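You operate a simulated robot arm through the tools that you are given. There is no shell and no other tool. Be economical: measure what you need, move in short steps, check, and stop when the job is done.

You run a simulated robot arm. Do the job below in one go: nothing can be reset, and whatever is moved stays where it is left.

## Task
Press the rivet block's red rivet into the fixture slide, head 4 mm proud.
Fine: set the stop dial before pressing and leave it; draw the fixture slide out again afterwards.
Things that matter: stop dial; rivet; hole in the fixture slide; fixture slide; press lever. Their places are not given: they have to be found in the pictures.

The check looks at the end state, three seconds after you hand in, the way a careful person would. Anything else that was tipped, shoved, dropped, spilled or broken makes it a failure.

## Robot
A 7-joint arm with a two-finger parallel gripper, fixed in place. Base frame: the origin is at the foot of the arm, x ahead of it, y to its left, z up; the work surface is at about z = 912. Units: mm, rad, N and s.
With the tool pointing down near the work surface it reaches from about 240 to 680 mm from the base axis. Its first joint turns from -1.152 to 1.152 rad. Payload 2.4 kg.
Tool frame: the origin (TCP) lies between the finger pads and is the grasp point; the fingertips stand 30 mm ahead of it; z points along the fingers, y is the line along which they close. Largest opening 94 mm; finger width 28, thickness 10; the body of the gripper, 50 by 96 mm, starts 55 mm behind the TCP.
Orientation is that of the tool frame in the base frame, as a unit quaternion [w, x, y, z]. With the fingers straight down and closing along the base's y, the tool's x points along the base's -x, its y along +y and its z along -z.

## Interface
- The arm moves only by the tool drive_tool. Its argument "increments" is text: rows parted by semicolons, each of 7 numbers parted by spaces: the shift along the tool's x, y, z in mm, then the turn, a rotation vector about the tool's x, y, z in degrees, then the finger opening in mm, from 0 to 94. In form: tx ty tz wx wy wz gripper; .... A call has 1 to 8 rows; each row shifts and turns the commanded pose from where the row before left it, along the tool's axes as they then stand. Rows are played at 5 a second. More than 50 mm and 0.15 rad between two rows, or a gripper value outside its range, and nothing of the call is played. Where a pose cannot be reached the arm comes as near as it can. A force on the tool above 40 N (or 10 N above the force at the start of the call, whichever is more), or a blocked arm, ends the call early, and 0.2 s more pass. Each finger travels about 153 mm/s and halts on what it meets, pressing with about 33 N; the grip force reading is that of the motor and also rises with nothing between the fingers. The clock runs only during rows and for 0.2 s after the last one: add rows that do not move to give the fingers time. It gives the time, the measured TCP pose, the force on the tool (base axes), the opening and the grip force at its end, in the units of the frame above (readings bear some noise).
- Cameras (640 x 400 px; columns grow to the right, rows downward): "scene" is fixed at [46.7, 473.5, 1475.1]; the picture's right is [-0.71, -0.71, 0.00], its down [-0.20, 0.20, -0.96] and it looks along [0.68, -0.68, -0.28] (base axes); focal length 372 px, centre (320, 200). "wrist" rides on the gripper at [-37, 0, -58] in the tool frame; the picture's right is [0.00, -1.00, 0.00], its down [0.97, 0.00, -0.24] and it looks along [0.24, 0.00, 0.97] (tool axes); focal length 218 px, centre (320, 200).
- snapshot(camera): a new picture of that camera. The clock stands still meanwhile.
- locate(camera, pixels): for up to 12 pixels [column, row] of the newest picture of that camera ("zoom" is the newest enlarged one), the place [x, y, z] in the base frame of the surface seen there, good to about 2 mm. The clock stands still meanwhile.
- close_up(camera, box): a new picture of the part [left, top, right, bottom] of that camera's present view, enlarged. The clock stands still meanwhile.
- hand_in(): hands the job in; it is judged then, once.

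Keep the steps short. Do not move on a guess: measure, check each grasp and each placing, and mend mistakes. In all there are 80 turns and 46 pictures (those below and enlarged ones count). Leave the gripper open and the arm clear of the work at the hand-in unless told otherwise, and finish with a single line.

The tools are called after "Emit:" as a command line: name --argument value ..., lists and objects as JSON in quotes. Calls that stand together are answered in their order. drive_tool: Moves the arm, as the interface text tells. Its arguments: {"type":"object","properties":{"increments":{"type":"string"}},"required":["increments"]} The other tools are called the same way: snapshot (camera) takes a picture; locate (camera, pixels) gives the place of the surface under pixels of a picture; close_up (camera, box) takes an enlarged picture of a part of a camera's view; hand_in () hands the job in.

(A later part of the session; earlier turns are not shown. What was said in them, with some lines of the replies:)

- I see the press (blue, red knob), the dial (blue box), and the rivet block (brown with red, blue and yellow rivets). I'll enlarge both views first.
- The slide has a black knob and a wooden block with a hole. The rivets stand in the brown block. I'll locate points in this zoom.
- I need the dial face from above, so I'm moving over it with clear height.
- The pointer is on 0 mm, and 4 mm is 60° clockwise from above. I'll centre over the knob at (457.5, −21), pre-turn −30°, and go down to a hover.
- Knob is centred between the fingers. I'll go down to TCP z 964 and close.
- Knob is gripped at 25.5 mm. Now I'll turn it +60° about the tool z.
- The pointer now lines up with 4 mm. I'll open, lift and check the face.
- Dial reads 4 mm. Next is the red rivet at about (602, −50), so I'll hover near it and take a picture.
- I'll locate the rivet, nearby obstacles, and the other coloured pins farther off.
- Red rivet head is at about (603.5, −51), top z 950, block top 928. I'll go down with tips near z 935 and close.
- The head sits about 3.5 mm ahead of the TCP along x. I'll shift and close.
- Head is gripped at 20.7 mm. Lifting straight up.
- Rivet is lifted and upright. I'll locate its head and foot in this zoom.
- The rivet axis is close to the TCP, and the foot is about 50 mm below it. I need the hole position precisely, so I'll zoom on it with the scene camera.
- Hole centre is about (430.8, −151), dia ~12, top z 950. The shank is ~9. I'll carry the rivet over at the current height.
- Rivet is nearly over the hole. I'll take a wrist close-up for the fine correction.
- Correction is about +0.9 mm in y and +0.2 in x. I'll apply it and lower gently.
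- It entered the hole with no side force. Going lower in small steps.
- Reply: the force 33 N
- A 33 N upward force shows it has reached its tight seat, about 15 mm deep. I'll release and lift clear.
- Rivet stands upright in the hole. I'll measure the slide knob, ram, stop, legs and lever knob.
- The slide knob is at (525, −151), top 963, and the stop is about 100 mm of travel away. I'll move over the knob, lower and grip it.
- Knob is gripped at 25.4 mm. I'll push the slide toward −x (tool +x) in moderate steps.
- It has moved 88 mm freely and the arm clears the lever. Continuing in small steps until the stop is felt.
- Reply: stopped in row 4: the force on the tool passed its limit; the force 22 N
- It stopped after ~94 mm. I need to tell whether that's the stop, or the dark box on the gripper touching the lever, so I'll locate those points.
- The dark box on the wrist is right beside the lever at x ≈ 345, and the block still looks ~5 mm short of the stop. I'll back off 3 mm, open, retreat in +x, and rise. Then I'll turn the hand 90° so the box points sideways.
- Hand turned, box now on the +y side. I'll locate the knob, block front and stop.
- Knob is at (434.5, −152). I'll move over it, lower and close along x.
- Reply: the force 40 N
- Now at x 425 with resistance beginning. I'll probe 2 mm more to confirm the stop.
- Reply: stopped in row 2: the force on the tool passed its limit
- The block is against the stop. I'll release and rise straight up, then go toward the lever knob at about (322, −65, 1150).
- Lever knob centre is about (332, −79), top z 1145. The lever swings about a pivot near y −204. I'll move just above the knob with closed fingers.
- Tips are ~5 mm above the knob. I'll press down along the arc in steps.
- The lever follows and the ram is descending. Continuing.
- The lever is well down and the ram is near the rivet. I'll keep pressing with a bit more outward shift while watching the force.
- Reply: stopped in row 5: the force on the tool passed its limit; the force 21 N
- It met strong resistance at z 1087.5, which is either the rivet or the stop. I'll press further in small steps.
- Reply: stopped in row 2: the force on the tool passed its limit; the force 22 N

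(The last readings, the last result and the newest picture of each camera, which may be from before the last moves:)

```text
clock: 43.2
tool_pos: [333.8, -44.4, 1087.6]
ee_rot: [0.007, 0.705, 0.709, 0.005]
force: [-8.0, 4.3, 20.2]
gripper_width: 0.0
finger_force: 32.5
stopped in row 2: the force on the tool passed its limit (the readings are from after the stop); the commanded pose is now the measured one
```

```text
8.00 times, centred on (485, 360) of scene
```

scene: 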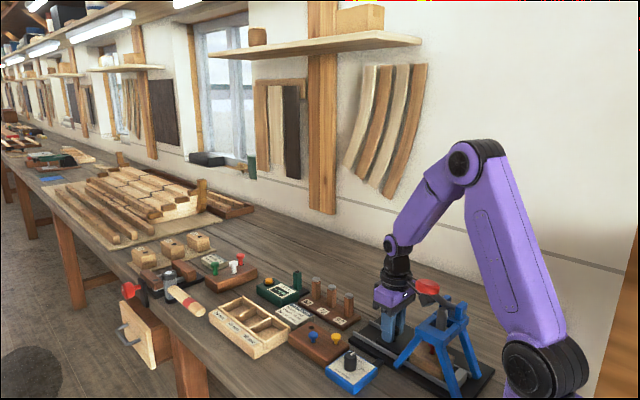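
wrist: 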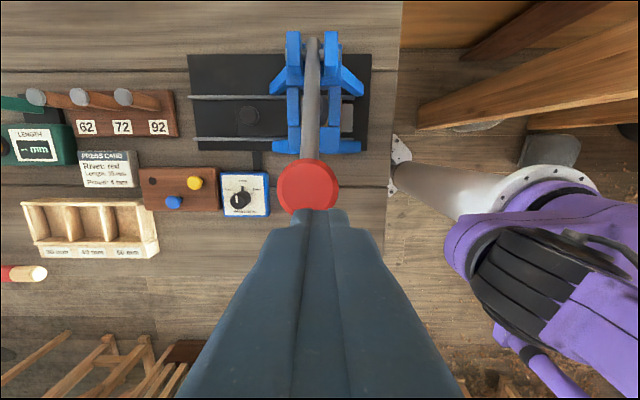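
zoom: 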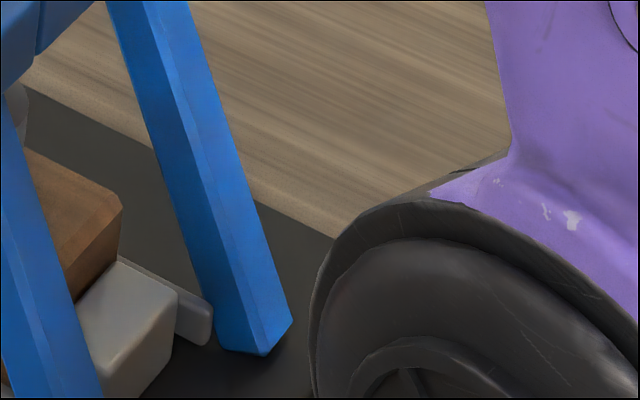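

Wrong spot; the ram is at scene pixel (434, 351). Zooming there.

Emit:
close_up --camera "scene" --box '[410, 333, 462, 366]'

Emit:
locate --camera "zoom" --pixels '[[290, 210], [290, 180], [290, 240], [300, 255], [270, 230], [300, 280], [270, 200], [330, 250]]'

```text
12.12 times, centred on (436, 350) of scene
```

zoom: 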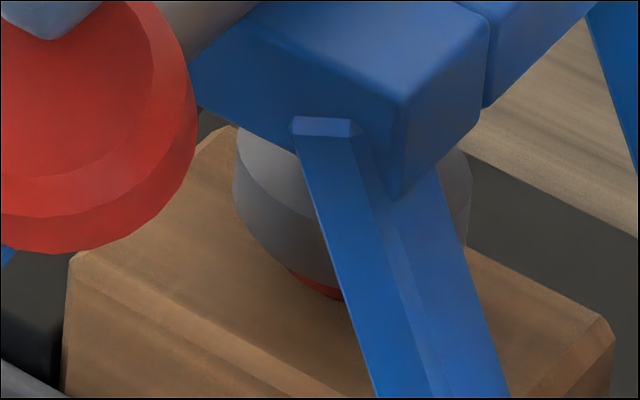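

```text
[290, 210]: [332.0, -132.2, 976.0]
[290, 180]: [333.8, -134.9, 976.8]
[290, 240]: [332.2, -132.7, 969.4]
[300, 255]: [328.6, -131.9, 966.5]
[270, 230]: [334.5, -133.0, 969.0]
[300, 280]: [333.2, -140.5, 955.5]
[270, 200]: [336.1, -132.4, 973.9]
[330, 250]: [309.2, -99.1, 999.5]
```

The ram flange bottom is at z ≈ 962 and the head underside at ~955. With wood at ~950, that fits the 4 mm stop. One more short firm push will confirm nothing yields.

Emit:
drive_tool --increments "0 0 1.2 0 0 0 0; 0 0 0 0 0 0 0; 0 0 0 0 0 0 0"

Emit:
drive_tool --increments "0 0 1 0 0 0 0; 0 0 0 0 0 0 0; 0 0 0 0 0 0 0"

```text
clock: 43.6
tool_pos: [334.4, -43.9, 1087.3]
ee_rot: [0.007, 0.705, 0.709, 0.005]
force: [-9.0, 3.7, 19.3]
gripper_width: 0.0
finger_force: 33.3
stopped in row 2: the force on the tool passed its limit (the readings are from after the stop); the commanded pose is now the measured one
```

```text
clock: 44.1
tool_pos: [333.9, -44.6, 1088.0]
ee_rot: [0.007, 0.705, 0.709, 0.005]
force: [-8.9, 3.2, 20.4]
gripper_width: 0.2
finger_force: 32.8
stopped in row 2: the force on the tool passed its limit (the readings are from after the stop); the commanded pose is now the measured one
```

Hard stop confirmed. I'll raise slowly so the lever can come back up, if it is sprung.

Emit:
drive_tool --increments "0 0 -8 0 0 0 0; 0 0 -10 0 0 0 0; -1 0 -12 0 0 0 0; -2 0 -12 0 0 0 0; -3 0 -12 0 0 0 0; -4 0 -12 0 0 0 0; -5 0 -12 0 0 0 0; -5 0 -12 0 0 0 0"

Emit:
drive_tool --increments "0 0 -20 0 0 0 0; 0 0 -30 0 0 0 0; 0 0 -10 0 0 0 0; 0 0 0 0 0 0 0"

Emit:
close_up --camera "scene" --box '[370, 240, 500, 390]'

```text
clock: 45.9
tool_pos: [335.0, -64.7, 1177.6]
ee_rot: [0.007, 0.705, 0.709, 0.004]
force: [-0.1, -0.6, 1.0]
gripper_width: 0.0
finger_force: 33.2
```

```text
clock: 46.9
tool_pos: [332.0, -64.3, 1236.0]
ee_rot: [0.007, 0.705, 0.709, 0.005]
force: [0.6, 0.1, -0.3]
gripper_width: 0.0
finger_force: 33.2
```

```text
2.67 times, centred on (435, 315) of scene
```

zoom: 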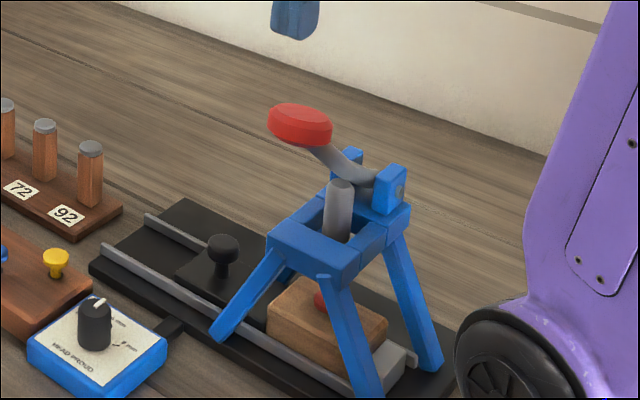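

The lever returned. I'll check the rivet head height and the knob position.

Emit:
locate --camera "zoom" --pixels '[[318, 295], [320, 307], [296, 315], [223, 243], [316, 292], [300, 125]]'

```text
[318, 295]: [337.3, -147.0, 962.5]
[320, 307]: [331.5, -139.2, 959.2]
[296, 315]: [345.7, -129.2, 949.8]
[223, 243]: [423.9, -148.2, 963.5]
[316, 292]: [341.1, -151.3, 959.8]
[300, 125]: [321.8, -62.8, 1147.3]
```

Head top is ~962 (950 + 4 + head), so the press worked. Next I'll return over the slide knob at (424.5, −151).

Emit:
drive_tool --increments "-21.7 23 0 0 0 0 0; -21.7 23 0 0 0 0 0; -21.7 23 0 0 0 0 20; -21.7 23.5 0 0 0 0 40; 0 0 0 0 0 0 58; 0 0 40 0 0 0 58; 0 0 45 0 0 0 58; 0 0 0 0 0 0 58"

```text
clock: 48.7
tool_pos: [426.6, -149.5, 1153.2]
ee_rot: [0.007, 0.705, 0.709, 0.005]
force: [0.4, 0.4, 0.4]
gripper_width: 58.1
finger_force: 0.0
```

Emit:
drive_tool --increments "-1.3 -1.5 40 0 0 0 58; 0 0 40 0 0 0 58; 0 0 40 0 0 0 58; 0 0 40 0 0 0 58; 0 0 27 0 0 0 58; 0 0 0 0 0 0 58; 0 0 0 0 0 0 14; 0 0 0 0 0 0 14"

```text
clock: 50.5
tool_pos: [427.9, -152.3, 966.1]
ee_rot: [0.006, 0.705, 0.709, 0.005]
force: [-0.1, -0.8, -8.6]
gripper_width: 25.3
finger_force: 44.9
```

Knob gripped again. I'll draw the slide out along +x (tool +y), about 98 mm.

Emit:
drive_tool --increments "0 8 0 0 0 0 14; 0 14 0 0 0 0 14; 0 14 0 0 0 0 14; 0 14 0 0 0 0 14; 0 14 0 0 0 0 14; 0 14 0 0 0 0 14; 0 10 0 0 0 0 14; 0 0 0 0 0 0 14"

Emit:
drive_tool --increments "0 4 0 0 0 0 14; 0 3 0 0 0 0 14; 0 2.5 0 0 0 0 14; 0 0 0 0 0 0 14"

```text
clock: 51.8
tool_pos: [494.9, -153.4, 966.3]
ee_rot: [0.005, 0.706, 0.708, 0.003]
force: [-0.3, -1.0, -5.5]
gripper_width: 25.2
finger_force: 45.4
stopped in row 6: the force on the tool passed its limit (the readings are from after the stop); the commanded pose is now the measured one
```

```text
clock: 52.8
tool_pos: [505.4, -153.4, 966.6]
ee_rot: [0.004, 0.705, 0.709, 0.002]
force: [-0.5, -4.0, -11.3]
gripper_width: 25.2
finger_force: 45.3
```

It paused on a transient side force at y −153.4. I'll correct +1.5 mm in y and continue the last 20 mm slowly.

Emit:
drive_tool --increments "1 3 0 0 0 0 14; 0.5 4 0 0 0 0 14; 0 4 0 0 0 0 14; 0 4 0 0 0 0 14; 0 3 0 0 0 0 14; 0 2 0 0 0 0 14; 0 0 0 0 0 0 14"

```text
clock: 54.4
tool_pos: [524.8, -153.2, 966.3]
ee_rot: [0.005, 0.706, 0.709, 0.003]
force: [-1.2, -21.4, -22.0]
gripper_width: 25.2
finger_force: 44.7
```

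The slide is back at x ≈ 525, its original spot. I'll ease the side load, release, and lift clear.

Emit:
drive_tool --increments "-1.2 1 0 0 0 0 14; 0 0 0 0 0 0 30; 0 0 0 0 0 0 55; 0 0 0 0 0 0 55; 0 0 -40 0 0 0 55; 0 0 -45 0 0 0 55; 0 0 -45 0 0 0 70; 0 0 -45 0 0 0 94"

Emit:
close_up --camera "scene" --box '[280, 260, 480, 400]'

```text
clock: 56.2
tool_pos: [523.1, -151.1, 1141.4]
ee_rot: [0.005, 0.705, 0.709, 0.002]
force: [0.9, -0.4, 0.4]
gripper_width: 93.9
finger_force: 0.1
```

```text
2.86 times, centred on (380, 330) of scene
```

zoom: 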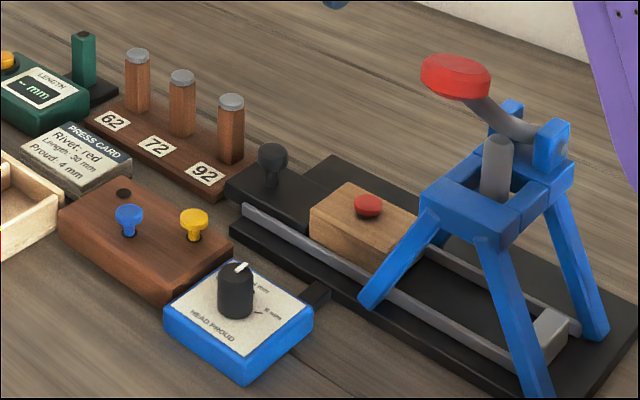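

Everything stands in place. I'll check the proud height closely.

Emit:
close_up --camera "scene" --box '[380, 320, 415, 345]'

Emit:
locate --camera "zoom" --pixels '[[310, 180], [310, 230], [310, 160], [200, 260], [310, 300]]'

```text
16.00 times, centred on (398, 332) of scene
```

zoom: 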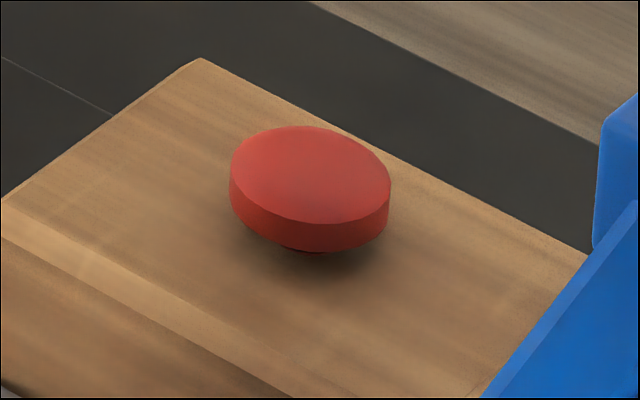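

```text
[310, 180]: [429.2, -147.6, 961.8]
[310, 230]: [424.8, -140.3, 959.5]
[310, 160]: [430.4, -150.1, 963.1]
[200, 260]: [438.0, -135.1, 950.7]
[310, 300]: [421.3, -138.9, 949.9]
```

The head sits about 4 mm above the wood, the dial is on 4 mm, the slide is drawn out, the lever is up, and the gripper is open and clear. Handing in.

Emit:
hand_in

```text
The job is handed in.
```

The red rivet is pressed in with its head about 4 mm proud (estimated from the pictures), the stop dial is still on 4 mm, the fixture slide is drawn out to its starting position, and the job is handed in.
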